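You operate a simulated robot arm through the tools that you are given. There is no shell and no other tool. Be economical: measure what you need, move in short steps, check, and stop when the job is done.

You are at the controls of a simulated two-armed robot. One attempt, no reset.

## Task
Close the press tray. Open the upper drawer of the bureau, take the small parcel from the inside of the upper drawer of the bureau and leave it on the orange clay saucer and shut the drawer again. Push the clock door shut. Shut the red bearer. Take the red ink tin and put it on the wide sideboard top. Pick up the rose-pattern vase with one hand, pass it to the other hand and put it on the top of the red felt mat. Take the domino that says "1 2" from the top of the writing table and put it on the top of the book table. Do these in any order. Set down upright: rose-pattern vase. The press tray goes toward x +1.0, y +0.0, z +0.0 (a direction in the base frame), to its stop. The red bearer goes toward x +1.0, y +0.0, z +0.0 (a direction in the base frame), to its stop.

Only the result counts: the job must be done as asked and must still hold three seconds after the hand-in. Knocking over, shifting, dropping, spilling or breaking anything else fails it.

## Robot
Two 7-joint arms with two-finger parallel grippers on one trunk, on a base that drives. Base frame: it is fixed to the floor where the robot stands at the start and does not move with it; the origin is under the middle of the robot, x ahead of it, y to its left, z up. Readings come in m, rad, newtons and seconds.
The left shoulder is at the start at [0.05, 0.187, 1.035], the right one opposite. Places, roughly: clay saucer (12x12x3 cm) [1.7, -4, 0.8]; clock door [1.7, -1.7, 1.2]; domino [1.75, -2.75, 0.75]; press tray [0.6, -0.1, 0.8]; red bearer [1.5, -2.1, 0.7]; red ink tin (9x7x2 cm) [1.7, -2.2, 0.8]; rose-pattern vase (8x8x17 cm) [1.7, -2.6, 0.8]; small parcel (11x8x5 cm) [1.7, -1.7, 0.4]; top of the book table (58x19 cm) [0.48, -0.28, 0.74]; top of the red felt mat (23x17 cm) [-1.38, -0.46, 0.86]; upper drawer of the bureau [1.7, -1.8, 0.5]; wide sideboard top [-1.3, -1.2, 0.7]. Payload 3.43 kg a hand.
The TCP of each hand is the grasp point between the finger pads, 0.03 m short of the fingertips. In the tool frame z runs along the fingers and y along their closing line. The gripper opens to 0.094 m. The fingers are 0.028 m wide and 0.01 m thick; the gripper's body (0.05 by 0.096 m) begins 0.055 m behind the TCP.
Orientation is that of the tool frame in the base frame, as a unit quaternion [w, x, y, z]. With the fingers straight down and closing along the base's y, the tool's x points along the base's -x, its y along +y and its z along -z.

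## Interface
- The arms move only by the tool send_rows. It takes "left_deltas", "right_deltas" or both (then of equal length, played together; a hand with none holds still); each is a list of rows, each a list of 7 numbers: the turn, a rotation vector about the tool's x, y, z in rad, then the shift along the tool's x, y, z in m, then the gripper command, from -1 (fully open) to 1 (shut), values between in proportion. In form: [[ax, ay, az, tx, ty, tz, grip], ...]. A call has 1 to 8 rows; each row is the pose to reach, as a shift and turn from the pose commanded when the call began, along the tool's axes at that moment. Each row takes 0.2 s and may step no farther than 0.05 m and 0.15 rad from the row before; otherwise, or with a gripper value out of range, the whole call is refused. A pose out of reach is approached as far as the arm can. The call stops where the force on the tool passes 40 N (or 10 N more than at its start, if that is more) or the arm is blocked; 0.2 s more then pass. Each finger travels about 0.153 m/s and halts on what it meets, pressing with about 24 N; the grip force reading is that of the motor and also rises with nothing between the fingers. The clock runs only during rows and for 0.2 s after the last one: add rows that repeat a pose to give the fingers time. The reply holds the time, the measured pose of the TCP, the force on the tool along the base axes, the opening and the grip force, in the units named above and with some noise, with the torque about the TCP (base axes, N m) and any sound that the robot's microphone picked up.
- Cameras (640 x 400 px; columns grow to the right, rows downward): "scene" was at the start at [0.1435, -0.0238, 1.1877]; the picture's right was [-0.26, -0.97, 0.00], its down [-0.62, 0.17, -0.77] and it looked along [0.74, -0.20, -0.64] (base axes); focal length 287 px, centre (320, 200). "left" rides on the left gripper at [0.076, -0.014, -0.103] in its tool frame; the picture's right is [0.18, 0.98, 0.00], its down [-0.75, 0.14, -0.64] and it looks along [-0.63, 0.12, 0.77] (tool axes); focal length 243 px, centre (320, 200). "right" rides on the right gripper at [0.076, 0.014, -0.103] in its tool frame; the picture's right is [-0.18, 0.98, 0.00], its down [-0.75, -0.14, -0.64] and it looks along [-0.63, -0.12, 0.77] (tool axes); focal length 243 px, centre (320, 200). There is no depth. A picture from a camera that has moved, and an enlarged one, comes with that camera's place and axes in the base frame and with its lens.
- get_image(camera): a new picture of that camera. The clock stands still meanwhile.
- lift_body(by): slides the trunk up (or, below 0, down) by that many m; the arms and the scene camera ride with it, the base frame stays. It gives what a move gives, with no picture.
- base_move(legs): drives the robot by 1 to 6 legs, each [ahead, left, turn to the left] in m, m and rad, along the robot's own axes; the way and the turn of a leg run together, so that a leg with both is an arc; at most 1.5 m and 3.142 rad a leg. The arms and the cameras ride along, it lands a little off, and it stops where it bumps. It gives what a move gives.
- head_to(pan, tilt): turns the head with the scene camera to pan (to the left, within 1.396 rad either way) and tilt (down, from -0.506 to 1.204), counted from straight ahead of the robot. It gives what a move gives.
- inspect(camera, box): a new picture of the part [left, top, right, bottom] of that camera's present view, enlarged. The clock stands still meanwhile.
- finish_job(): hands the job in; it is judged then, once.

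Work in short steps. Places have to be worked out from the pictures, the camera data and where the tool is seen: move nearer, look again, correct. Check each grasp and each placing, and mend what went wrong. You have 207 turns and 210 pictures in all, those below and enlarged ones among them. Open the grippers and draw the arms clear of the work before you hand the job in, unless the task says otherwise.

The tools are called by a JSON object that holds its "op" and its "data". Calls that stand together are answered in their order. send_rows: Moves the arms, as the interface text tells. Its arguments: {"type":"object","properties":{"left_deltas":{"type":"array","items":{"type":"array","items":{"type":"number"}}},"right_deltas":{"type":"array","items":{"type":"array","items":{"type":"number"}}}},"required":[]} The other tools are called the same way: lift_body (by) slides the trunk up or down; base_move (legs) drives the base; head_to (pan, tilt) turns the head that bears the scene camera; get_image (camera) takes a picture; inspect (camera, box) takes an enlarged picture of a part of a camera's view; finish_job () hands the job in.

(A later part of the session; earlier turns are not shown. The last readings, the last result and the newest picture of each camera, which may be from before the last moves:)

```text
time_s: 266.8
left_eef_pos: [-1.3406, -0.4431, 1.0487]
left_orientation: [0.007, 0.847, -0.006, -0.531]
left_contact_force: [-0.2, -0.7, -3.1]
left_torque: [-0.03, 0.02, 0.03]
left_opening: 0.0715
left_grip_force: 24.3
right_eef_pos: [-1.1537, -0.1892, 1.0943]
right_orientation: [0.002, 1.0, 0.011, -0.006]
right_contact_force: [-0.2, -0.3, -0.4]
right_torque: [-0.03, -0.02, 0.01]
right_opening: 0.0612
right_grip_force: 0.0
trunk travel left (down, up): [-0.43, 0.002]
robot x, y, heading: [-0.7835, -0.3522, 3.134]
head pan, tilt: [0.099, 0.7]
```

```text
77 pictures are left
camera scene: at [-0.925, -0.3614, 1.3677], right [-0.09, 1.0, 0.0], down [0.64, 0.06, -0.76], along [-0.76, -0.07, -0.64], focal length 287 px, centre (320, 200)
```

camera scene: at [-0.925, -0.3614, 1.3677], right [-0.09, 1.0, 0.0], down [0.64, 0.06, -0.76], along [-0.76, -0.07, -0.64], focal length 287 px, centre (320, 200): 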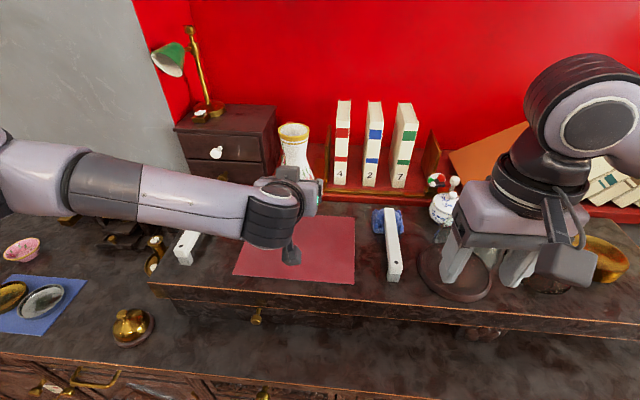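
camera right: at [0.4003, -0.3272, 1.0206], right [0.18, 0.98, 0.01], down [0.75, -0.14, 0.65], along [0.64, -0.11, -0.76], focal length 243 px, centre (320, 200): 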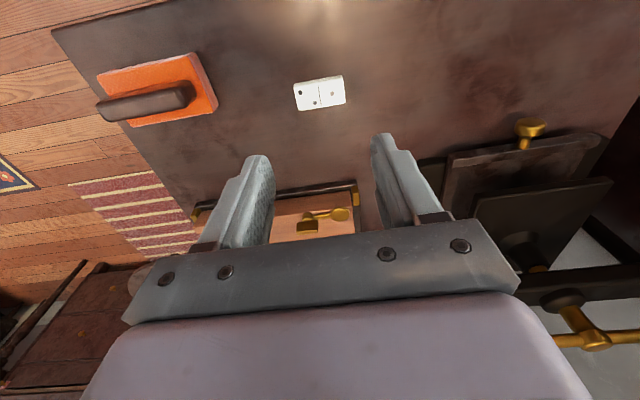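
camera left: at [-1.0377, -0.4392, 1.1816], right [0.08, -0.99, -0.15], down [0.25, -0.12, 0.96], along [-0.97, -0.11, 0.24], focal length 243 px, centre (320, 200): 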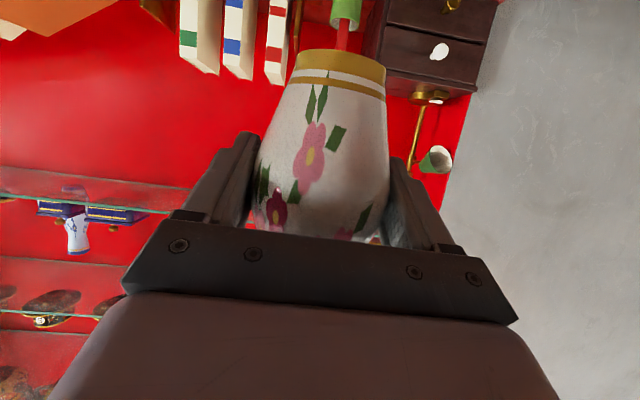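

I lower to z ≈ 0.945 and look.

{"op": "send_rows", "data": {"left_deltas": [[0, 0, 0, 0.027, 0, 0.013, 1], [0, 0, 0, 0.054, 0, 0.026, 1], [0, 0, 0, 0.077, 0, 0.037, 1], [0, 0, 0, 0.092, 0, 0.0445, 1]]}}

{"op": "inspect", "data": {"camera": "scene", "box": [160, 100, 440, 320]}}

{"op": "get_image", "data": {"camera": "right"}}

```text
time_s: 267.8
left_eef_pos: [-1.3421, -0.4427, 0.9519]
left_orientation: [0.007, 0.848, -0.007, -0.53]
left_contact_force: [-0.1, -0.3, -2.5]
left_torque: [-0.01, -0.04, -0.01]
left_opening: 0.0714
left_grip_force: 24.0
right_eef_pos: [-1.1536, -0.1893, 1.0943]
right_orientation: [0.001, 1.0, 0.01, -0.006]
right_contact_force: [0.0, 0.5, -0.4]
right_torque: [0.0, 0.04, -0.02]
right_opening: 0.061
right_grip_force: 0.0
trunk travel left (down, up): [-0.43, 0.002]
robot x, y, heading: [-0.7835, -0.3472, 3.138]
head pan, tilt: [0.099, 0.7]
```

```text
1.82 times, centred on (300, 210) of scene
camera zoom: at [-0.9247, -0.3611, 1.3677], right [-0.09, 1.0, 0.0], down [0.64, 0.06, -0.76], along [-0.76, -0.07, -0.64], focal length 522 px, centre (356, 182)
```

zoom: 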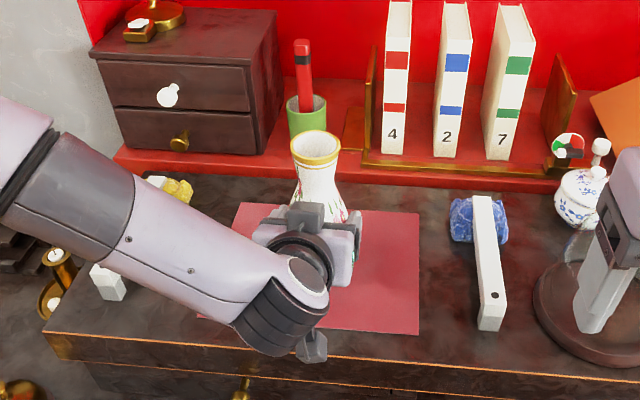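

```text
75 pictures are left
camera right: at [-1.0754, -0.2016, 1.1972], right [-0.16, -0.99, 0.01], down [-0.75, 0.13, 0.65], along [-0.64, 0.1, -0.76], focal length 243 px, centre (320, 200)
```

right: 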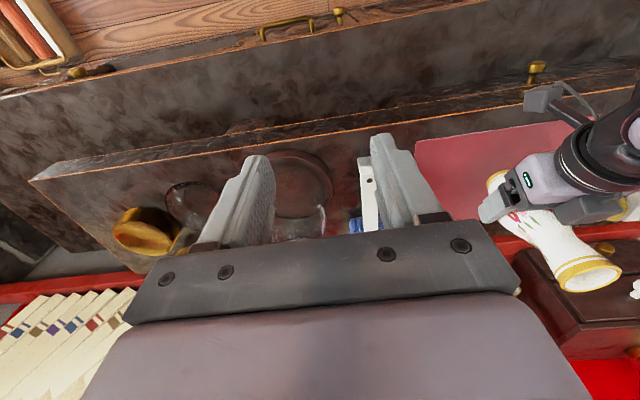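

Good position. I lower in 4 mm steps until the base touches.

{"op": "send_rows", "data": {"left_deltas": [[0, 0, 0, 0.0045, 0, 0.0022, 1], [0, 0, 0, 0.009, 0, 0.0043, 1], [0, 0, 0, 0.0135, 0, 0.0065, 1], [0, 0, 0, 0.018, 0, 0.0087, 1]]}}

```text
time_s: 268.8
left_eef_pos: [-1.3408, -0.4443, 0.9302]
left_orientation: [0.009, 0.847, -0.005, -0.531]
left_contact_force: [0.2, -0.2, -2.7]
left_torque: [0.01, 0.03, -0.03]
left_opening: 0.0714
left_grip_force: 24.0
right_eef_pos: [-1.1545, -0.1876, 1.0946]
right_orientation: [0.002, 1.0, 0.011, -0.007]
right_contact_force: [-0.1, -0.2, -0.5]
right_torque: [-0.02, 0.01, 0.02]
right_opening: 0.0611
right_grip_force: 0.1
trunk travel left (down, up): [-0.43, 0.002]
robot x, y, heading: [-0.7827, -0.3513, 3.136]
head pan, tilt: [0.099, 0.7]
```

{"op": "send_rows", "data": {"left_deltas": [[0, 0, 0, 0.0027, 0, 0.0013, 1], [0, 0, 0, 0.0054, 0, 0.0026, 1], [0, 0, 0, 0.0081, 0, 0.0039, 1], [0, 0, 0, 0.0108, 0, 0.0052, 1]]}}

{"op": "inspect", "data": {"camera": "right", "box": [400, 60, 640, 320]}}

```text
time_s: 269.8
left_eef_pos: [-1.3407, -0.4451, 0.9181]
left_orientation: [0.008, 0.848, -0.006, -0.53]
left_contact_force: [1.0, 1.0, -3.5]
left_torque: [-0.03, 0.0, 0.01]
left_opening: 0.0714
left_grip_force: 23.7
right_eef_pos: [-1.1529, -0.1891, 1.0952]
right_orientation: [0.002, 1.0, 0.011, -0.007]
right_contact_force: [0.0, -0.7, -0.5]
right_torque: [-0.02, 0.03, 0.01]
right_opening: 0.061
right_grip_force: 0.0
trunk travel left (down, up): [-0.43, 0.002]
robot x, y, heading: [-0.786, -0.3518, 3.139]
head pan, tilt: [0.099, 0.7]
```

```text
1.54 times, centred on (520, 190) of right
camera zoom: at [-1.0753, -0.2018, 1.1972], right [-0.16, -0.99, 0.01], down [-0.75, 0.13, 0.65], along [-0.64, 0.1, -0.76], focal length 373 px, centre (12, 215)
```

zoom: 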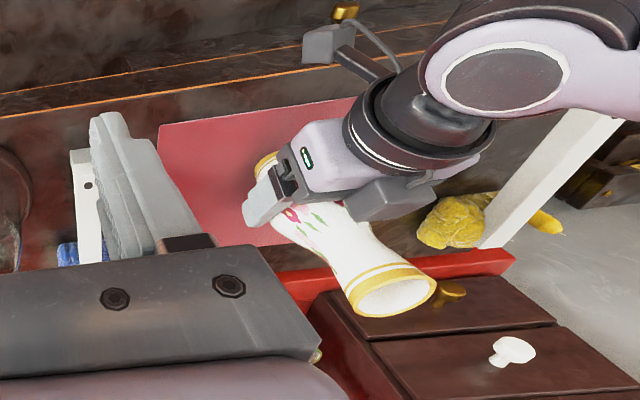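

Still no contact. I continue 3 mm per step.

{"op": "send_rows", "data": {"left_deltas": [[0, 0, 0, 0.0027, 0, 0.0013, 1], [0, 0, 0, 0.0054, 0, 0.0026, 1], [0, 0, 0, 0.0081, 0, 0.0039, 1]]}}

```text
time_s: 270.6
left_eef_pos: [-1.3409, -0.4475, 0.9126]
left_orientation: [0.007, 0.845, -0.006, -0.535]
left_contact_force: [4.2, -5.2, 11.7]
left_torque: [0.02, -0.27, -0.11]
left_opening: 0.0718
left_grip_force: 23.6
right_eef_pos: [-1.1511, -0.1898, 1.096]
right_orientation: [0.002, 1.0, 0.011, -0.007]
right_contact_force: [0.5, -0.8, -0.7]
right_torque: [0.01, 0.01, 0.04]
right_opening: 0.0612
right_grip_force: 0.0
trunk travel left (down, up): [-0.43, 0.002]
robot x, y, heading: [-0.7884, -0.3502, 3.135]
head pan, tilt: [0.099, 0.7]
```

Contact through the vase base (~15 N). I relieve 1.5 mm and open the fingers slowly, holding position.

{"op": "send_rows", "data": {"left_deltas": [[0, 0, 0, -0.0016, 0, -0.0008, 1], [0, 0, 0, -0.0016, 0, -0.0008, 0.4], [0, 0, 0, -0.0016, 0, -0.0008, -0.6], [0, 0, 0, -0.0016, 0, -0.0008, -1], [0, 0, 0, -0.0016, 0, -0.0008, -1]]}}

{"op": "get_image", "data": {"camera": "left"}}

{"op": "inspect", "data": {"camera": "scene", "box": [160, 100, 440, 320]}}

```text
time_s: 271.8
left_eef_pos: [-1.34, -0.4455, 0.9114]
left_orientation: [0.008, 0.847, -0.006, -0.531]
left_contact_force: [-0.2, 0.9, 0.8]
left_torque: [0.04, 0.02, 0.02]
left_opening: 0.094
left_grip_force: 0.0
right_eef_pos: [-1.1521, -0.1883, 1.0951]
right_orientation: [0.001, 1.0, 0.011, -0.007]
right_contact_force: [0.4, 0.5, -0.2]
right_torque: [0.01, -0.02, 0.01]
right_opening: 0.0614
right_grip_force: 0.0
trunk travel left (down, up): [-0.43, 0.002]
robot x, y, heading: [-0.7819, -0.3529, 3.137]
head pan, tilt: [0.099, 0.7]
```

```text
73 pictures are left
camera left: at [-1.214, -0.4307, 0.8872], right [0.08, -0.99, -0.15], down [0.25, -0.12, 0.96], along [-0.97, -0.11, 0.24], focal length 243 px, centre (320, 200)
```

left: 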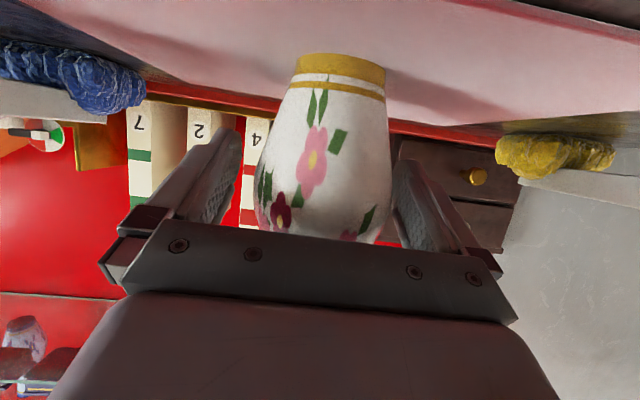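

```text
1.82 times, centred on (300, 210) of scene
camera zoom: at [-0.9243, -0.3613, 1.3677], right [-0.09, 1.0, 0.0], down [0.64, 0.06, -0.76], along [-0.76, -0.07, -0.64], focal length 522 px, centre (356, 182)
```

zoom: 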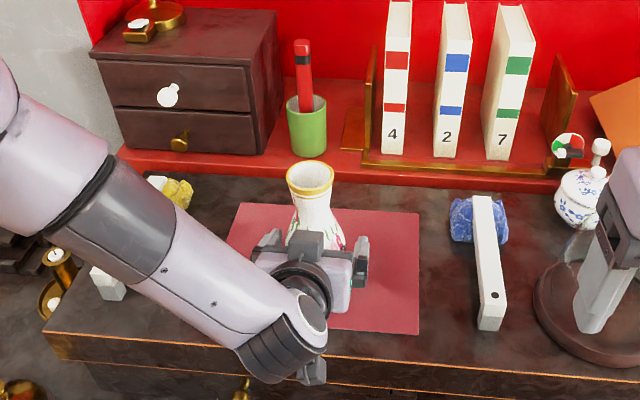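

The vase stands free. I retreat the left hand straight back.

{"op": "send_rows", "data": {"left_deltas": [[0, 0, 0, 0.0043, 0.002, -0.009, -1], [0, 0, 0, 0.013, 0.002, -0.027, -1], [0, 0, 0, 0.026, 0.002, -0.054, -1], [0, 0, 0, 0.043, 0.002, -0.09, -1], [0, 0, 0, 0.056, 0.002, -0.12, -1]]}}

{"op": "get_image", "data": {"camera": "left"}}

{"op": "base_move", "data": {"legs": [[-0.35, 0, 0]]}}

{"op": "get_image", "data": {"camera": "scene"}}

```text
time_s: 273.0
left_eef_pos: [-1.205, -0.449, 0.9131]
left_orientation: [0.008, 0.847, -0.006, -0.531]
left_contact_force: [0.0, 0.1, 0.0]
left_torque: [0.0, -0.04, 0.0]
left_opening: 0.094
left_grip_force: 0.1
right_eef_pos: [-1.1528, -0.1883, 1.0951]
right_orientation: [0.001, 1.0, 0.012, -0.007]
right_contact_force: [0.5, 0.0, 0.2]
right_torque: [0.01, 0.01, 0.02]
right_opening: 0.0609
right_grip_force: 0.2
trunk travel left (down, up): [-0.43, 0.002]
robot x, y, heading: [-0.7872, -0.3524, 3.136]
head pan, tilt: [0.099, 0.7]
```

```text
71 pictures are left
camera left: at [-1.0796, -0.4338, 0.8893], right [0.08, -0.99, -0.15], down [0.25, -0.12, 0.96], along [-0.97, -0.11, 0.24], focal length 243 px, centre (320, 200)
```

left: 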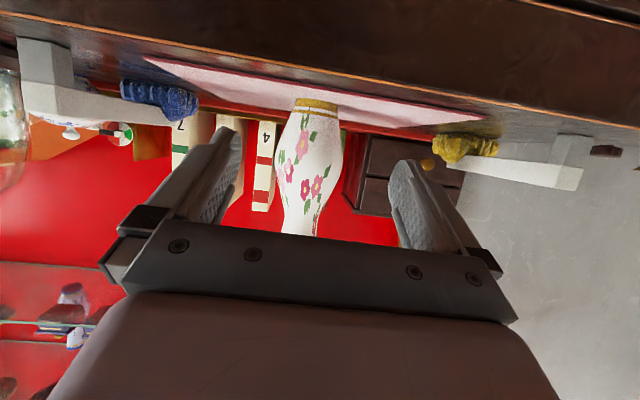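

```text
time_s: 275.2
left_eef_pos: [-0.8687, -0.4482, 0.9128]
left_orientation: [0.005, 0.847, -0.01, -0.531]
left_contact_force: [-0.2, -0.9, -0.6]
left_torque: [0.01, -0.01, 0.02]
left_opening: 0.094
left_grip_force: 0.0
right_eef_pos: [-0.8118, -0.1883, 1.0941]
right_orientation: [0.002, 1.0, 0.005, -0.007]
right_contact_force: [0.6, 0.2, 0.1]
right_torque: [0.07, -0.01, -0.01]
right_opening: 0.061
right_grip_force: 0.1
trunk travel left (down, up): [-0.43, 0.002]
robot x, y, heading: [-0.4445, -0.3552, 3.123]
head pan, tilt: [0.099, 0.7]
```

```text
70 pictures are left
camera scene: at [-0.5851, -0.3632, 1.3678], right [-0.08, 1.0, 0.0], down [0.64, 0.05, -0.77], along [-0.76, -0.06, -0.64], focal length 287 px, centre (320, 200)
```

scene: 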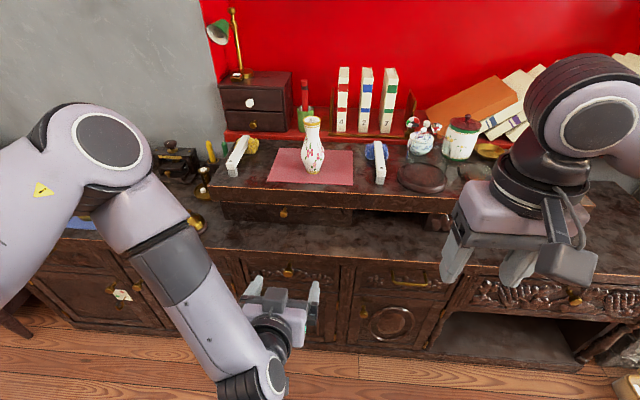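

The vase stands upright on the mat. I look left for the wide sideboard top at [-1.3, -1.2].

{"op": "head_to", "data": {"pan": 0.75, "tilt": 0.5}}

{"op": "get_image", "data": {"camera": "scene"}}

```text
time_s: 276.3
left_eef_pos: [-0.8679, -0.4478, 0.913]
left_orientation: [0.005, 0.847, -0.011, -0.531]
left_contact_force: [-0.1, 0.5, 0.4]
left_torque: [0.01, 0.0, 0.01]
left_opening: 0.0942
left_grip_force: 0.0
right_eef_pos: [-0.8127, -0.1884, 1.0945]
right_orientation: [0.002, 1.0, 0.004, -0.007]
right_contact_force: [0.3, 0.8, -0.1]
right_torque: [0.0, 0.0, 0.03]
right_opening: 0.061
right_grip_force: 0.1
trunk travel left (down, up): [-0.43, 0.002]
robot x, y, heading: [-0.4452, -0.3515, 3.123]
head pan, tilt: [0.75, 0.499]
```

```text
69 pictures are left
camera scene: at [-0.5686, -0.417, 1.3854], right [-0.67, 0.74, 0.0], down [0.36, 0.32, -0.88], along [-0.65, -0.59, -0.48], focal length 287 px, centre (320, 200)
```

scene: 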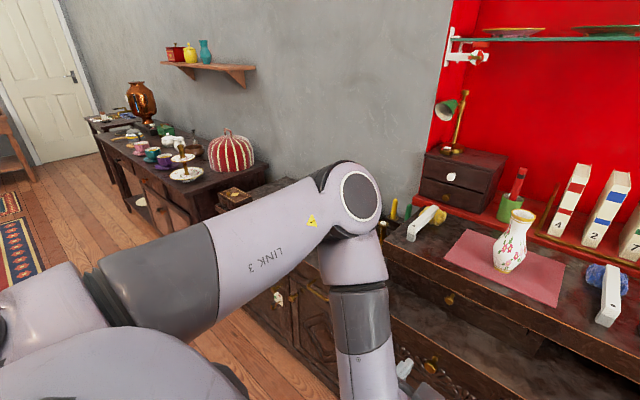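

I now fetch the red ink tin with the left hand. First straighten the left hand to tool-down, then drive back toward the writing table.

{"op": "send_rows", "data": {"left_deltas": [[0, 0.14, 0, -0.02, 0, 0, -1], [0, 0.28, 0, -0.04, 0, 0, -1], [0, 0.42, 0, -0.06, 0, 0.0, -1], [0, 0.56, 0, -0.08, 0, 0, -1], [0, 0.7, 0, -0.1, 0, 0, -1], [0, 0.84, 0, -0.12, 0, 0, -1], [0, 0.98, 0, -0.13, 0, 0, -1], [0, 1.12, 0, -0.13, 0, 0, -1]]}}

{"op": "base_move", "data": {"legs": [[0, 0, 1.57], [1.3, 0, 0], [0.68, 0, 0], [0, 0, 1.59], [0.8, 0, 0]]}}

{"op": "head_to", "data": {"pan": 0.1, "tilt": 0.5}}

{"op": "get_image", "data": {"camera": "scene"}}

```text
time_s: 278.1
left_eef_pos: [-0.9262, -0.4456, 1.0298]
left_orientation: [0.01, 1.0, -0.007, 0.002]
left_contact_force: [0.3, -0.2, 0.4]
left_torque: [0.01, -0.01, -0.01]
left_opening: 0.0942
left_grip_force: 0.0
right_eef_pos: [-0.8126, -0.188, 1.0945]
right_orientation: [0.002, 1.0, 0.006, -0.007]
right_contact_force: [-0.1, 0.5, 0.3]
right_torque: [0.01, 0.03, 0.03]
right_opening: 0.061
right_grip_force: 0.1
trunk travel left (down, up): [-0.43, 0.002]
robot x, y, heading: [-0.4425, -0.3523, 3.123]
head pan, tilt: [0.75, 0.499]
```

```text
time_s: 299.2
left_eef_pos: [0.7896, -2.1672, 1.03]
left_orientation: [0.0, -0.009, 1.0, 0.009]
left_contact_force: [0.0, 0.4, -0.9]
left_torque: [0.0, 0.01, 0.01]
left_opening: 0.0943
left_grip_force: 0.0
right_eef_pos: [0.6857, -2.4278, 1.0947]
right_orientation: [0.007, -0.022, 1.0, 0.002]
right_contact_force: [0.9, 0.8, -0.6]
right_torque: [-0.01, -0.01, -0.02]
right_opening: 0.0612
right_grip_force: 0.1
trunk travel left (down, up): [-0.43, 0.002]
robot x, y, heading: [0.3129, -2.2774, 0.016]
head pan, tilt: [0.75, 0.499]
```

```text
time_s: 300.3
left_eef_pos: [0.7912, -2.1671, 1.03]
left_orientation: [0.001, -0.009, 1.0, 0.01]
left_contact_force: [-0.6, -0.3, -0.2]
left_torque: [-0.03, 0.02, 0.01]
left_opening: 0.0941
left_grip_force: 0.1
right_eef_pos: [0.6847, -2.4278, 1.0945]
right_orientation: [0.006, -0.022, 1.0, 0.002]
right_contact_force: [-0.1, -0.4, -0.8]
right_torque: [0.01, -0.01, -0.01]
right_opening: 0.0609
right_grip_force: 0.1
trunk travel left (down, up): [-0.43, 0.002]
robot x, y, heading: [0.3148, -2.2736, 0.016]
head pan, tilt: [0.099, 0.499]
```

```text
68 pictures are left
camera scene: at [0.4639, -2.2631, 1.3854], right [0.12, -0.99, 0.0], down [-0.48, -0.06, -0.88], along [0.87, 0.1, -0.48], focal length 287 px, centre (320, 200)
```

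scene: 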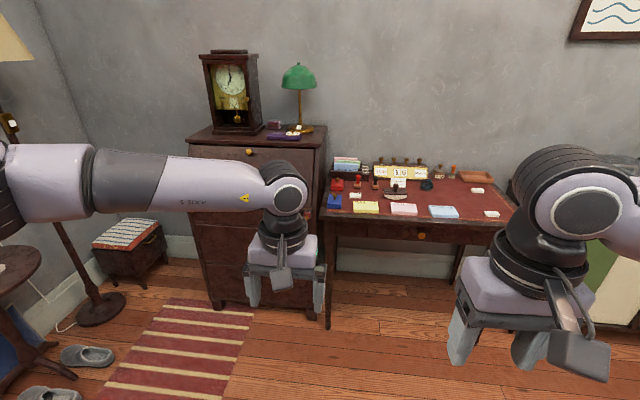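

I approach the writing table near the tin.

{"op": "base_move", "data": {"legs": [[0, -0.1, -0.016], [0.8, 0, 0]]}}

{"op": "head_to", "data": {"pan": 0.1, "tilt": 0.75}}

{"op": "get_image", "data": {"camera": "scene"}}

{"op": "get_image", "data": {"camera": "left"}}

```text
time_s: 305.3
left_eef_pos: [1.5989, -2.2863, 1.0306]
left_orientation: [0.0, 0.006, 1.0, 0.01]
left_contact_force: [-0.1, 0.1, -0.9]
left_torque: [-0.01, 0.02, 0.01]
left_opening: 0.0941
left_grip_force: 0.0
right_eef_pos: [1.4868, -2.5443, 1.0958]
right_orientation: [0.007, -0.006, 1.0, 0.002]
right_contact_force: [-0.2, 0.0, 0.6]
right_torque: [0.0, 0.02, 0.0]
right_opening: 0.0608
right_grip_force: 0.1
trunk travel left (down, up): [-0.43, 0.002]
robot x, y, heading: [1.1199, -2.3788, -0.017]
head pan, tilt: [0.099, 0.499]
```

```text
time_s: 306.1
left_eef_pos: [1.5986, -2.288, 1.0304]
left_orientation: [0.001, 0.006, 1.0, 0.01]
left_contact_force: [0.2, 0.5, -0.5]
left_torque: [0.0, 0.01, -0.01]
left_opening: 0.0939
left_grip_force: 0.0
right_eef_pos: [1.4854, -2.5443, 1.0937]
right_orientation: [0.008, -0.006, 1.0, 0.001]
right_contact_force: [0.3, -0.3, -1.0]
right_torque: [-0.04, 0.01, -0.05]
right_opening: 0.061
right_grip_force: 0.1
trunk travel left (down, up): [-0.43, 0.002]
robot x, y, heading: [1.1189, -2.3747, -0.015]
head pan, tilt: [0.099, 0.75]
```

```text
67 pictures are left
camera scene: at [1.2631, -2.3733, 1.3635], right [0.08, -1.0, 0.0], down [-0.68, -0.06, -0.73], along [0.73, 0.06, -0.68], focal length 287 px, centre (320, 200)
```

scene: 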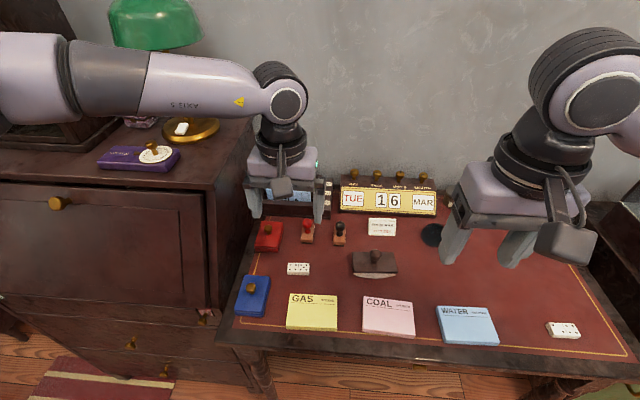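

```text
66 pictures are left
camera left: at [1.5239, -2.3013, 1.1324], right [-0.17, 0.98, 0.02], down [0.76, 0.12, 0.64], along [0.63, 0.13, -0.76], focal length 243 px, centre (320, 200)
```

left: 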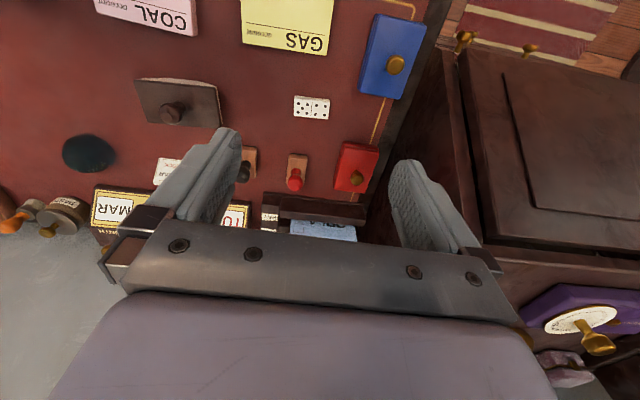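

The left forearm would come close to the bureau's top, so I'll use the right hand from a spot further left. Tin ≈ [1.737, -2.195], axis-aligned (9 cm along x, 7 along y). I back up, tuck the left arm, and reposition.

{"op": "base_move", "data": {"legs": [[-0.3, 0, 0.015]]}}

{"op": "send_rows", "data": {"left_deltas": [[0, 0, 0, 0.03, 0.01, -0.03, -1], [0, 0, 0, 0.06, 0.02, -0.06, -1], [0, 0, 0, 0.09, 0.03, -0.09, -1], [0, 0, 0, 0.12, 0.04, -0.12, -1], [0, 0, 0, 0.14, 0.05, -0.16, -1], [0, 0, 0, 0.15, 0.06, -0.2, -1]], "right_deltas": [[0, 0, 0, 0, 0, 0, -1], [0, 0, 0, 0, 0, 0, -1], [0, 0, 0, 0, 0, 0, -1], [0, 0, 0, 0, 0, 0, -1], [0, 0, 0, 0, 0, 0, -1], [0, 0, 0, 0, 0, 0, -1]]}}

{"op": "lift_body", "data": {"by": -0.14}}

{"op": "base_move", "data": {"legs": [[0, 0.25, 0], [0.37, 0, 0]]}}

{"op": "head_to", "data": {"pan": -0.1, "tilt": 0.75}}

{"op": "get_image", "data": {"camera": "scene"}}

{"op": "get_image", "data": {"camera": "right"}}

```text
time_s: 308.1
left_eef_pos: [1.3047, -2.2786, 1.032]
left_orientation: [0.001, -0.001, 1.0, 0.01]
left_contact_force: [-0.3, 1.0, -0.2]
left_torque: [-0.04, -0.01, 0.0]
left_opening: 0.0941
left_grip_force: 0.0
right_eef_pos: [1.1938, -2.5357, 1.0953]
right_orientation: [0.006, -0.013, 1.0, 0.002]
right_contact_force: [0.1, -0.4, 0.2]
right_torque: [-0.02, 0.01, 0.01]
right_opening: 0.0612
right_grip_force: 0.1
trunk travel left (down, up): [-0.43, 0.002]
robot x, y, heading: [0.822, -2.376, 0.001]
head pan, tilt: [0.099, 0.75]
```

```text
time_s: 309.5
left_eef_pos: [1.1562, -2.2211, 1.2329]
left_orientation: [0.001, -0.001, 1.0, 0.01]
left_contact_force: [-0.6, 0.7, 0.1]
left_torque: [-0.01, 0.01, 0.0]
left_opening: 0.0941
left_grip_force: 0.0
right_eef_pos: [1.1943, -2.5367, 1.0951]
right_orientation: [0.007, -0.013, 1.0, 0.002]
right_contact_force: [0.4, 0.0, 0.7]
right_torque: [0.01, -0.01, 0.0]
right_opening: 0.0943
right_grip_force: 0.1
trunk travel left (down, up): [-0.43, 0.002]
robot x, y, heading: [0.8285, -2.3723, -0.004]
head pan, tilt: [0.099, 0.75]
```

```text
time_s: 311.2
left_eef_pos: [1.1574, -2.2234, 1.0917]
left_orientation: [0.0, -0.001, 1.0, 0.009]
left_contact_force: [1.2, 0.1, 0.7]
left_torque: [0.0, -0.01, 0.02]
left_opening: 0.094
left_grip_force: 0.1
right_eef_pos: [1.1945, -2.5357, 0.9547]
right_orientation: [0.007, -0.013, 1.0, 0.002]
right_contact_force: [-0.6, -0.8, -1.3]
right_torque: [-0.02, 0.0, -0.01]
right_opening: 0.094
right_grip_force: 0.1
trunk travel left (down, up): [-0.29, 0.142]
robot x, y, heading: [0.8247, -2.376, 0.002]
head pan, tilt: [0.099, 0.75]
```

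```text
time_s: 314.9
left_eef_pos: [1.5075, -1.9789, 1.0901]
left_orientation: [0.0, -0.001, 1.0, 0.011]
left_contact_force: [0.3, -0.3, -0.7]
left_torque: [0.02, -0.02, 0.02]
left_opening: 0.0941
left_grip_force: 0.0
right_eef_pos: [1.5442, -2.2919, 0.9549]
right_orientation: [0.007, -0.013, 1.0, 0.001]
right_contact_force: [-0.5, 0.3, 0.8]
right_torque: [0.0, 0.03, -0.01]
right_opening: 0.094
right_grip_force: 0.0
trunk travel left (down, up): [-0.29, 0.142]
robot x, y, heading: [1.1756, -2.131, -0.001]
head pan, tilt: [0.099, 0.75]
stopped in leg 2: the robot was blocked; the commanded pose is now the measured one
```

```text
time_s: 315.6
left_eef_pos: [1.5072, -1.9764, 1.0911]
left_orientation: [-0.001, -0.001, 1.0, 0.011]
left_contact_force: [0.9, 0.0, -0.7]
left_torque: [0.0, -0.01, 0.0]
left_opening: 0.0941
left_grip_force: 0.2
right_eef_pos: [1.5444, -2.2932, 0.9539]
right_orientation: [0.008, -0.013, 1.0, 0.002]
right_contact_force: [0.3, -0.2, 0.0]
right_torque: [-0.01, 0.01, 0.0]
right_opening: 0.0937
right_grip_force: 0.1
trunk travel left (down, up): [-0.29, 0.142]
robot x, y, heading: [1.1714, -2.1293, -0.0]
head pan, tilt: [-0.099, 0.75]
```

```text
65 pictures are left
camera scene: at [1.3184, -2.1413, 1.2235], right [-0.1, -1.0, 0.0], down [-0.68, 0.07, -0.73], along [0.73, -0.07, -0.68], focal length 287 px, centre (320, 200)
```

scene: 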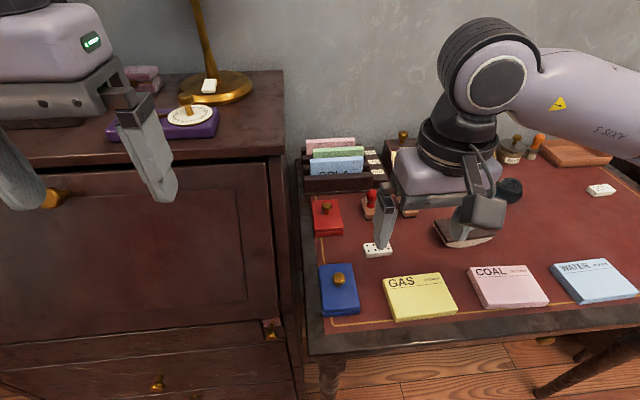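

```text
64 pictures are left
camera right: at [1.4668, -2.2814, 1.0571], right [0.16, 0.99, 0.01], down [0.75, -0.12, 0.65], along [0.64, -0.1, -0.76], focal length 243 px, centre (320, 200)
```

right: 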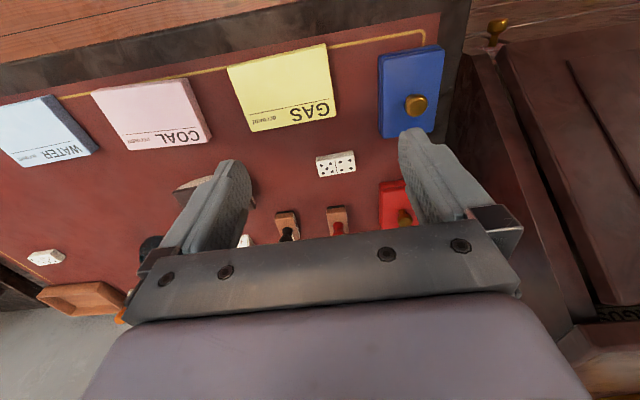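

The base stopped at a furniture leg at x ≈ 1.175; good enough. I back off 1 cm, lower the trunk 5 cm for reach, and move the right hand above the tin.

{"op": "base_move", "data": {"legs": [[-0.01, 0, 0]]}}

{"op": "send_rows", "data": {"right_deltas": [[0, 0, 0, -0.035, 0.015, 0, -1], [0, 0, 0, -0.07, 0.03, 0, -1], [0, 0, 0, -0.105, 0.05, 0, -1], [0, 0, 0, -0.14, 0.07, 0, -1], [0, 0, 0, -0.175, 0.09, 0, -1], [0, 0, 0, -0.2, 0.096, 0, -1]]}}

{"op": "lift_body", "data": {"by": -0.05}}

{"op": "get_image", "data": {"camera": "right"}}

{"op": "get_image", "data": {"camera": "scene"}}

```text
time_s: 316.4
left_eef_pos: [1.4968, -1.9789, 1.0911]
left_orientation: [-0.001, -0.001, 1.0, 0.01]
left_contact_force: [-0.2, 0.0, 0.0]
left_torque: [-0.01, 0.0, 0.02]
left_opening: 0.0941
left_grip_force: 0.0
right_eef_pos: [1.5344, -2.2922, 0.9547]
right_orientation: [0.007, -0.011, 1.0, 0.002]
right_contact_force: [-0.1, -0.1, -0.4]
right_torque: [0.01, 0.0, 0.0]
right_opening: 0.0937
right_grip_force: 0.2
trunk travel left (down, up): [-0.29, 0.142]
robot x, y, heading: [1.1696, -2.1319, -0.001]
head pan, tilt: [-0.099, 0.75]
```

```text
time_s: 317.8
left_eef_pos: [1.498, -1.9765, 1.09]
left_orientation: [-0.001, -0.002, 1.0, 0.011]
left_contact_force: [0.9, -0.2, -0.2]
left_torque: [-0.01, 0.01, 0.01]
left_opening: 0.0939
left_grip_force: 0.1
right_eef_pos: [1.7341, -2.1892, 0.954]
right_orientation: [0.007, -0.013, 1.0, 0.002]
right_contact_force: [0.4, 0.1, -1.1]
right_torque: [-0.02, -0.02, 0.03]
right_opening: 0.0939
right_grip_force: 0.1
trunk travel left (down, up): [-0.29, 0.142]
robot x, y, heading: [1.1641, -2.1282, -0.003]
head pan, tilt: [-0.099, 0.75]
```

```text
time_s: 318.7
left_eef_pos: [1.4971, -1.9788, 1.0406]
left_orientation: [0.0, -0.002, 1.0, 0.011]
left_contact_force: [-1.3, 0.5, -0.1]
left_torque: [0.01, -0.01, 0.01]
left_opening: 0.0939
left_grip_force: 0.2
right_eef_pos: [1.7344, -2.192, 0.9046]
right_orientation: [0.007, -0.012, 1.0, 0.002]
right_contact_force: [-0.3, -0.6, 0.0]
right_torque: [0.0, 0.02, -0.02]
right_opening: 0.0941
right_grip_force: 0.0
trunk travel left (down, up): [-0.24, 0.192]
robot x, y, heading: [1.1656, -2.1317, -0.0]
head pan, tilt: [-0.099, 0.75]
```

```text
63 pictures are left
camera right: at [1.6563, -2.179, 1.0074], right [0.16, 0.99, 0.01], down [0.75, -0.12, 0.65], along [0.64, -0.1, -0.76], focal length 243 px, centre (320, 200)
```

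right: 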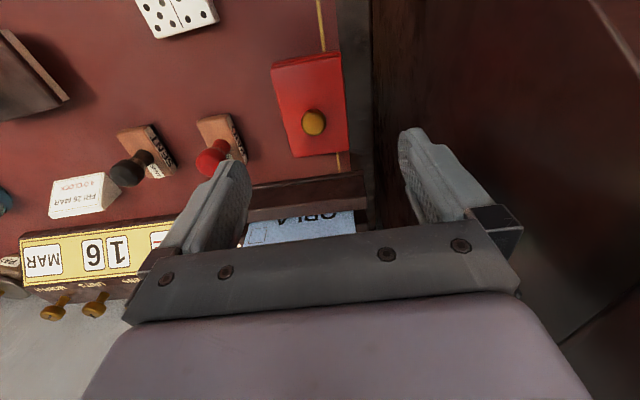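

```text
62 pictures are left
camera scene: at [1.3087, -2.1414, 1.1735], right [-0.1, -0.99, 0.0], down [-0.68, 0.07, -0.73], along [0.73, -0.07, -0.68], focal length 287 px, centre (320, 200)
```

scene: 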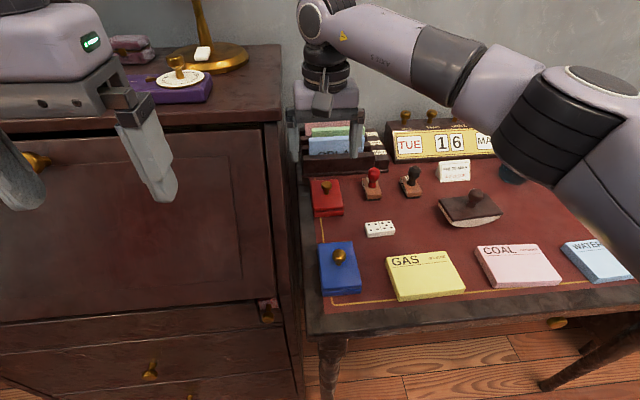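

Tin centre ≈ [1.738, -2.197], aligned. I shift −y 5 mm and descend toward the table with guarded steps.

{"op": "send_rows", "data": {"right_deltas": [[0, 0, 0, 0, -0.005, 0.02, -1], [0, 0, 0, 0, -0.005, 0.045, -1], [0, 0, 0, 0, -0.005, 0.07, -1], [0, 0, 0, 0, -0.005, 0.09, -1], [0, 0, 0, 0, -0.005, 0.1, -1]]}}

{"op": "get_image", "data": {"camera": "right"}}

```text
time_s: 319.9
left_eef_pos: [1.4994, -1.9771, 1.0404]
left_orientation: [0.0, -0.002, 1.0, 0.01]
left_contact_force: [-0.2, 0.0, 0.0]
left_torque: [-0.01, 0.02, -0.01]
left_opening: 0.0938
left_grip_force: 0.1
right_eef_pos: [1.7347, -2.1943, 0.8044]
right_orientation: [0.007, -0.012, 1.0, 0.001]
right_contact_force: [0.6, -0.8, 0.3]
right_torque: [0.02, 0.01, 0.01]
right_opening: 0.0939
right_grip_force: 0.1
trunk travel left (down, up): [-0.24, 0.192]
robot x, y, heading: [1.1654, -2.1312, -0.001]
head pan, tilt: [-0.099, 0.75]
```

```text
61 pictures are left
camera right: at [1.657, -2.1839, 0.9073], right [0.16, 0.99, 0.01], down [0.75, -0.12, 0.65], along [0.64, -0.1, -0.76], focal length 243 px, centre (320, 200)
```

right: 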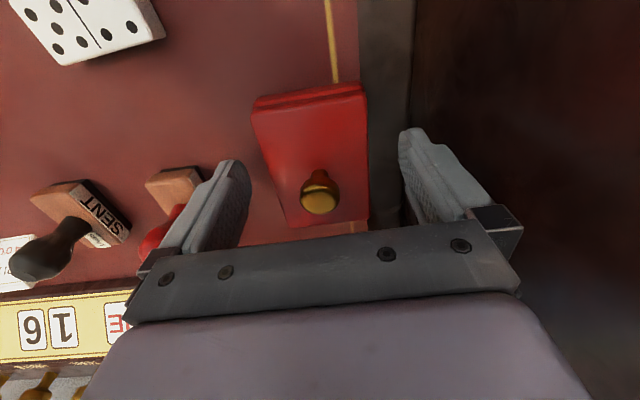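

Fingers straddle the tin. I descend the last ~1 cm guarded.

{"op": "send_rows", "data": {"right_deltas": [[0, 0, 0, 0, -0.001, 0.004, -1], [0, 0, 0, 0, -0.001, 0.007, -1], [0, 0, 0, 0, -0.001, 0.01, -1], [0, 0, 0, 0, -0.001, 0.012, -1]]}}

```text
time_s: 320.9
left_eef_pos: [1.4979, -1.9778, 1.0396]
left_orientation: [-0.001, -0.002, 1.0, 0.011]
left_contact_force: [0.6, 0.0, 0.2]
left_torque: [-0.02, 0.01, 0.0]
left_opening: 0.0939
left_grip_force: 0.0
right_eef_pos: [1.7353, -2.1957, 0.7922]
right_orientation: [0.007, -0.012, 1.0, 0.003]
right_contact_force: [-0.3, -0.4, -0.7]
right_torque: [0.01, -0.02, 0.01]
right_opening: 0.0941
right_grip_force: 0.0
trunk travel left (down, up): [-0.24, 0.192]
robot x, y, heading: [1.1656, -2.1279, 0.002]
head pan, tilt: [-0.099, 0.75]
```

Tips are ~3 mm above the table. I close and check.

{"op": "send_rows", "data": {"right_deltas": [[0, 0, 0, 0, 0, 0, -0.5], [0, 0, 0, 0, 0, 0, 0.2], [0, 0, 0, 0, 0, 0, 1], [0, 0, 0, 0, 0, 0, 1], [0, 0, 0, 0, 0, 0, 1], [0, 0, 0, 0, 0, -0.004, 1], [0, 0, 0, 0, 0, -0.012, 1], [0, 0, 0, 0, 0, -0.02, 1]]}}

{"op": "get_image", "data": {"camera": "right"}}

```text
time_s: 322.7
left_eef_pos: [1.4993, -1.9776, 1.0393]
left_orientation: [-0.002, -0.002, 1.0, 0.01]
left_contact_force: [-0.4, -0.4, 0.2]
left_torque: [-0.02, -0.02, -0.01]
left_opening: 0.0942
left_grip_force: 0.1
right_eef_pos: [1.7338, -2.1952, 0.8124]
right_orientation: [0.007, -0.013, 1.0, 0.001]
right_contact_force: [-0.6, -0.2, -5.9]
right_torque: [0.0, 0.04, 0.01]
right_opening: 0.0616
right_grip_force: 24.2
trunk travel left (down, up): [-0.24, 0.192]
robot x, y, heading: [1.1653, -2.1324, -0.001]
head pan, tilt: [-0.099, 0.75]
```

```text
60 pictures are left
camera right: at [1.6571, -2.1843, 0.915], right [0.16, 0.99, 0.01], down [0.75, -0.12, 0.65], along [0.64, -0.1, -0.76], focal length 243 px, centre (320, 200)
```

right: 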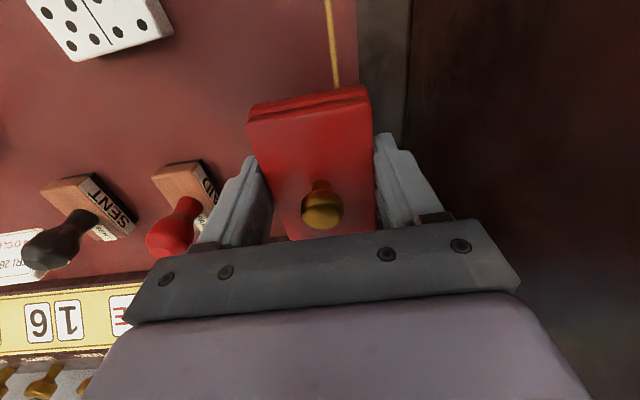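

Held (about 6 N). I lift on slowly and then back away.

{"op": "send_rows", "data": {"right_deltas": [[0, 0, 0, 0, 0, -0.015, 1], [0, 0, 0, 0, 0, -0.035, 1], [0, 0, 0, 0, 0, -0.055, 1], [0, 0, 0, 0, 0, -0.075, 1], [0, 0, 0, 0, 0, -0.1, 1], [0, 0, 0, 0, 0, -0.125, 1], [0, 0, 0, 0, 0, -0.15, 1]]}}

{"op": "get_image", "data": {"camera": "right"}}

{"op": "get_image", "data": {"camera": "scene"}}

```text
time_s: 324.3
left_eef_pos: [1.498, -1.9767, 1.0399]
left_orientation: [0.0, -0.002, 1.0, 0.01]
left_contact_force: [-0.4, -0.3, -0.1]
left_torque: [0.05, -0.02, 0.0]
left_opening: 0.0941
left_grip_force: 0.1
right_eef_pos: [1.7356, -2.1957, 0.9635]
right_orientation: [0.007, -0.013, 1.0, 0.001]
right_contact_force: [-0.8, -0.5, -5.8]
right_torque: [0.0, 0.04, 0.03]
right_opening: 0.0615
right_grip_force: 23.8
trunk travel left (down, up): [-0.24, 0.192]
robot x, y, heading: [1.1659, -2.1308, -0.001]
head pan, tilt: [-0.099, 0.75]
```

```text
59 pictures are left
camera right: at [1.658, -2.1851, 1.067], right [0.16, 0.99, 0.01], down [0.75, -0.12, 0.65], along [0.64, -0.1, -0.76], focal length 243 px, centre (320, 200)
```

right: 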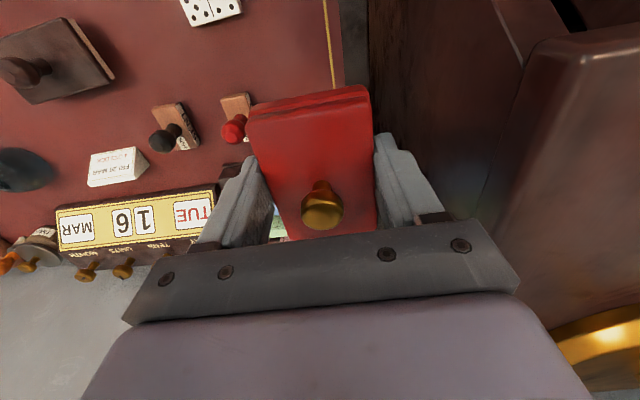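

```text
58 pictures are left
camera scene: at [1.3091, -2.1413, 1.1734], right [-0.1, -0.99, 0.0], down [-0.68, 0.07, -0.73], along [0.73, -0.07, -0.68], focal length 287 px, centre (320, 200)
```

scene: 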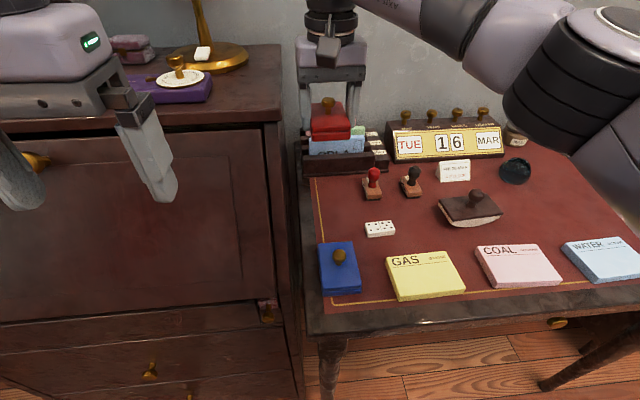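

I back away, raise the trunk, and turn around toward the sideboard.

{"op": "base_move", "data": {"legs": [[-0.5, 0, 0], [-0.7, 0, 0], [0, 0.7, 0], [0, 0, 3.14]]}}

{"op": "lift_body", "data": {"by": 0.18}}

{"op": "head_to", "data": {"pan": 0.0, "tilt": 0.45}}

{"op": "get_image", "data": {"camera": "scene"}}

```text
time_s: 341.4
left_eef_pos: [-0.3114, -1.5531, 1.0402]
left_orientation: [0.011, 1.0, -0.016, 0.002]
left_contact_force: [-0.7, 0.0, 0.0]
left_torque: [0.01, 0.01, 0.0]
left_opening: 0.0938
left_grip_force: 0.0
right_eef_pos: [-0.5399, -1.3266, 0.9632]
right_orientation: [0.002, 1.0, -0.005, -0.005]
right_contact_force: [0.6, 1.1, -4.7]
right_torque: [0.01, -0.05, 0.03]
right_opening: 0.0617
right_grip_force: 24.1
trunk travel left (down, up): [-0.24, 0.192]
robot x, y, heading: [0.0278, -1.4074, 3.111]
head pan, tilt: [-0.099, 0.75]
```

```text
time_s: 343.4
left_eef_pos: [-0.3115, -1.5506, 1.2194]
left_orientation: [0.011, 1.0, -0.016, 0.002]
left_contact_force: [-0.7, 0.7, 0.4]
left_torque: [0.0, 0.01, 0.0]
left_opening: 0.094
left_grip_force: 0.0
right_eef_pos: [-0.5404, -1.3251, 1.1438]
right_orientation: [0.002, 1.0, -0.004, -0.007]
right_contact_force: [0.2, -0.6, -5.4]
right_torque: [0.01, -0.04, 0.0]
right_opening: 0.0617
right_grip_force: 23.8
trunk travel left (down, up): [-0.42, 0.012]
robot x, y, heading: [0.03, -1.4108, 3.108]
head pan, tilt: [-0.099, 0.75]
```

```text
time_s: 344.2
left_eef_pos: [-0.3102, -1.5525, 1.2199]
left_orientation: [0.01, 1.0, -0.016, 0.002]
left_contact_force: [-0.3, -0.2, 0.2]
left_torque: [0.0, 0.0, 0.01]
left_opening: 0.0941
left_grip_force: 0.0
right_eef_pos: [-0.5406, -1.3252, 1.1439]
right_orientation: [0.002, 1.0, -0.004, -0.006]
right_contact_force: [-0.4, -0.2, -4.8]
right_torque: [0.03, -0.01, -0.02]
right_opening: 0.062
right_grip_force: 24.1
trunk travel left (down, up): [-0.42, 0.012]
robot x, y, heading: [0.0284, -1.4119, 3.103]
head pan, tilt: [0.0, 0.45]
```

```text
57 pictures are left
camera scene: at [-0.12, -1.4073, 1.3797], right [0.03, 1.0, 0.0], down [0.44, -0.02, -0.9], along [-0.9, 0.03, -0.44], focal length 287 px, centre (320, 200)
```

scene: 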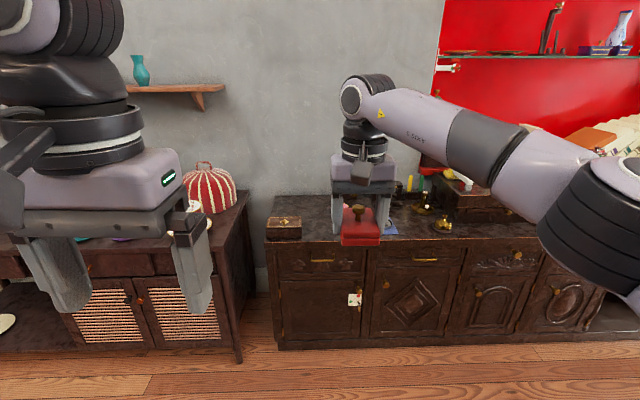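

The carved sideboard top is ahead. I approach and look down for a free spot.

{"op": "base_move", "data": {"legs": [[0.45, 0, 0.03]]}}

{"op": "head_to", "data": {"pan": 0.0, "tilt": 0.65}}

{"op": "get_image", "data": {"camera": "scene"}}

{"op": "get_image", "data": {"camera": "right"}}

```text
time_s: 346.9
left_eef_pos: [-0.7528, -1.5596, 1.2201]
left_orientation: [0.011, 1.0, 0.004, 0.002]
left_contact_force: [-0.2, 1.0, 0.3]
left_torque: [0.01, 0.0, -0.02]
left_opening: 0.0941
left_grip_force: 0.2
right_eef_pos: [-0.9925, -1.3415, 1.143]
right_orientation: [0.002, 1.0, 0.016, -0.006]
right_contact_force: [0.1, 1.0, -5.4]
right_torque: [0.03, -0.02, 0.01]
right_opening: 0.0619
right_grip_force: 24.3
trunk travel left (down, up): [-0.42, 0.012]
robot x, y, heading: [-0.4201, -1.4006, -3.138]
head pan, tilt: [0.0, 0.45]
```

```text
time_s: 347.6
left_eef_pos: [-0.7528, -1.559, 1.2203]
left_orientation: [0.011, 1.0, 0.004, 0.001]
left_contact_force: [0.9, 1.5, -0.4]
left_torque: [0.01, 0.02, -0.01]
left_opening: 0.0942
left_grip_force: 0.1
right_eef_pos: [-0.9925, -1.3434, 1.1431]
right_orientation: [0.001, 1.0, 0.016, -0.006]
right_contact_force: [0.5, 0.2, -4.7]
right_torque: [-0.02, -0.05, 0.01]
right_opening: 0.0618
right_grip_force: 23.7
trunk travel left (down, up): [-0.42, 0.012]
robot x, y, heading: [-0.4182, -1.4027, -3.137]
head pan, tilt: [0.0, 0.649]
```

```text
56 pictures are left
camera scene: at [-0.5631, -1.407, 1.362], right [-0.01, 1.0, 0.0], down [0.6, 0.0, -0.8], along [-0.8, 0.0, -0.6], focal length 287 px, centre (320, 200)
```

scene: 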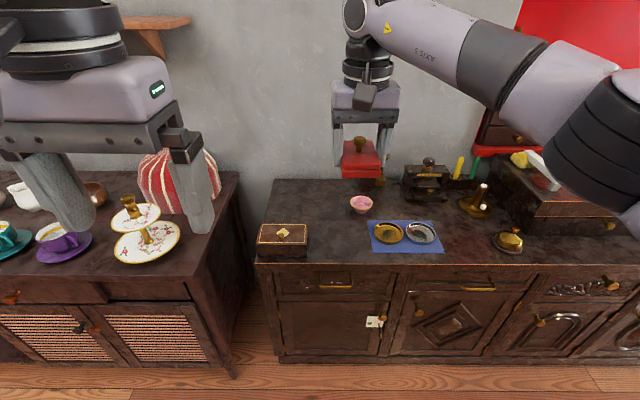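

```text
55 pictures are left
camera right: at [-0.9137, -1.3551, 1.2464], right [-0.15, -0.99, 0.01], down [-0.75, 0.12, 0.65], along [-0.64, 0.1, -0.76], focal length 243 px, centre (320, 200)
```

right: 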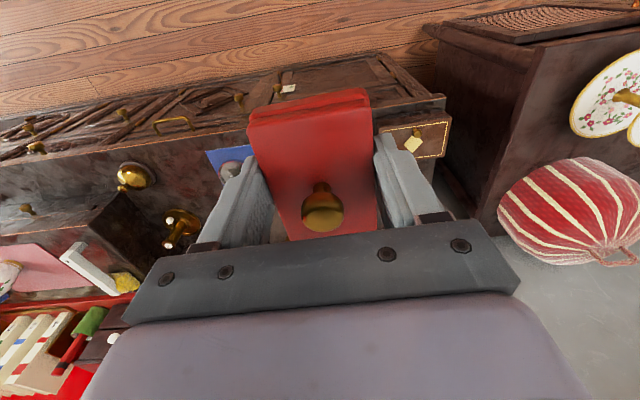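

Free spot between the brass box and the blue mat: about [-1.235, -1.35]. I retract the arm a bit, drive closer, and lower the trunk.

{"op": "send_rows", "data": {"right_deltas": [[0, 0, 0, 0.03, 0, 0, 1], [0, 0, 0, 0.06, 0, 0, 1], [0, 0, 0, 0.09, 0.005, 0, 1], [0, 0, 0, 0.11, 0.005, 0, 1]]}}

{"op": "base_move", "data": {"legs": [[0.34, 0, -0.004]]}}

{"op": "lift_body", "data": {"by": -0.15}}

{"op": "get_image", "data": {"camera": "scene"}}

```text
time_s: 348.6
left_eef_pos: [-0.7533, -1.5593, 1.2204]
left_orientation: [0.011, 1.0, 0.004, 0.001]
left_contact_force: [0.7, 0.5, -0.6]
left_torque: [0.03, 0.02, -0.06]
left_opening: 0.0942
left_grip_force: 0.0
right_eef_pos: [-0.8813, -1.3424, 1.1421]
right_orientation: [0.003, 1.0, 0.014, -0.007]
right_contact_force: [-1.8, 0.3, -4.7]
right_torque: [-0.01, -0.01, 0.02]
right_opening: 0.0618
right_grip_force: 24.0
trunk travel left (down, up): [-0.42, 0.012]
robot x, y, heading: [-0.4203, -1.4061, -3.137]
head pan, tilt: [0.0, 0.649]
```

```text
time_s: 350.9
left_eef_pos: [-1.1012, -1.5559, 1.2208]
left_orientation: [0.01, 1.0, -0.001, 0.002]
left_contact_force: [-0.1, 0.0, 0.3]
left_torque: [0.03, -0.02, -0.03]
left_opening: 0.094
left_grip_force: 0.2
right_eef_pos: [-1.2293, -1.3392, 1.1407]
right_orientation: [0.003, 1.0, 0.011, -0.006]
right_contact_force: [-0.1, 0.4, -4.8]
right_torque: [0.0, -0.06, 0.01]
right_opening: 0.0619
right_grip_force: 23.7
trunk travel left (down, up): [-0.42, 0.012]
robot x, y, heading: [-0.764, -1.4053, 3.141]
head pan, tilt: [0.0, 0.649]
```

```text
time_s: 352.6
left_eef_pos: [-1.1011, -1.5574, 1.0702]
left_orientation: [0.011, 1.0, -0.001, 0.001]
left_contact_force: [-0.5, -0.3, -1.3]
left_torque: [0.0, 0.01, 0.0]
left_opening: 0.094
left_grip_force: 0.0
right_eef_pos: [-1.2283, -1.339, 0.9924]
right_orientation: [0.003, 1.0, 0.011, -0.006]
right_contact_force: [-0.1, 0.6, -4.5]
right_torque: [0.05, 0.0, 0.02]
right_opening: 0.0617
right_grip_force: 24.5
trunk travel left (down, up): [-0.27, 0.162]
robot x, y, heading: [-0.7686, -1.4081, 3.14]
head pan, tilt: [0.0, 0.649]
```

```text
54 pictures are left
camera scene: at [-0.9104, -1.4058, 1.2121], right [0.0, 1.0, 0.0], down [0.6, 0.0, -0.8], along [-0.8, 0.0, -0.6], focal length 287 px, centre (320, 200)
```

scene: 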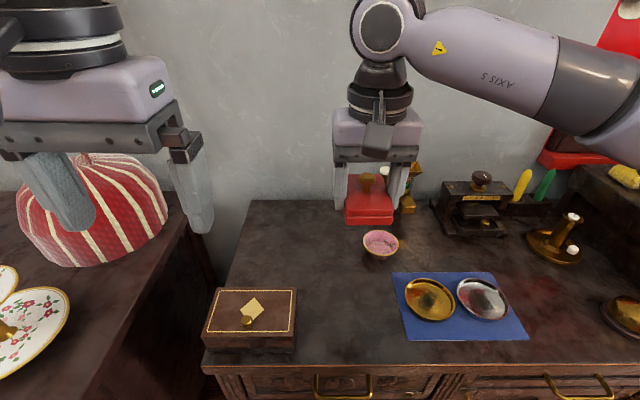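

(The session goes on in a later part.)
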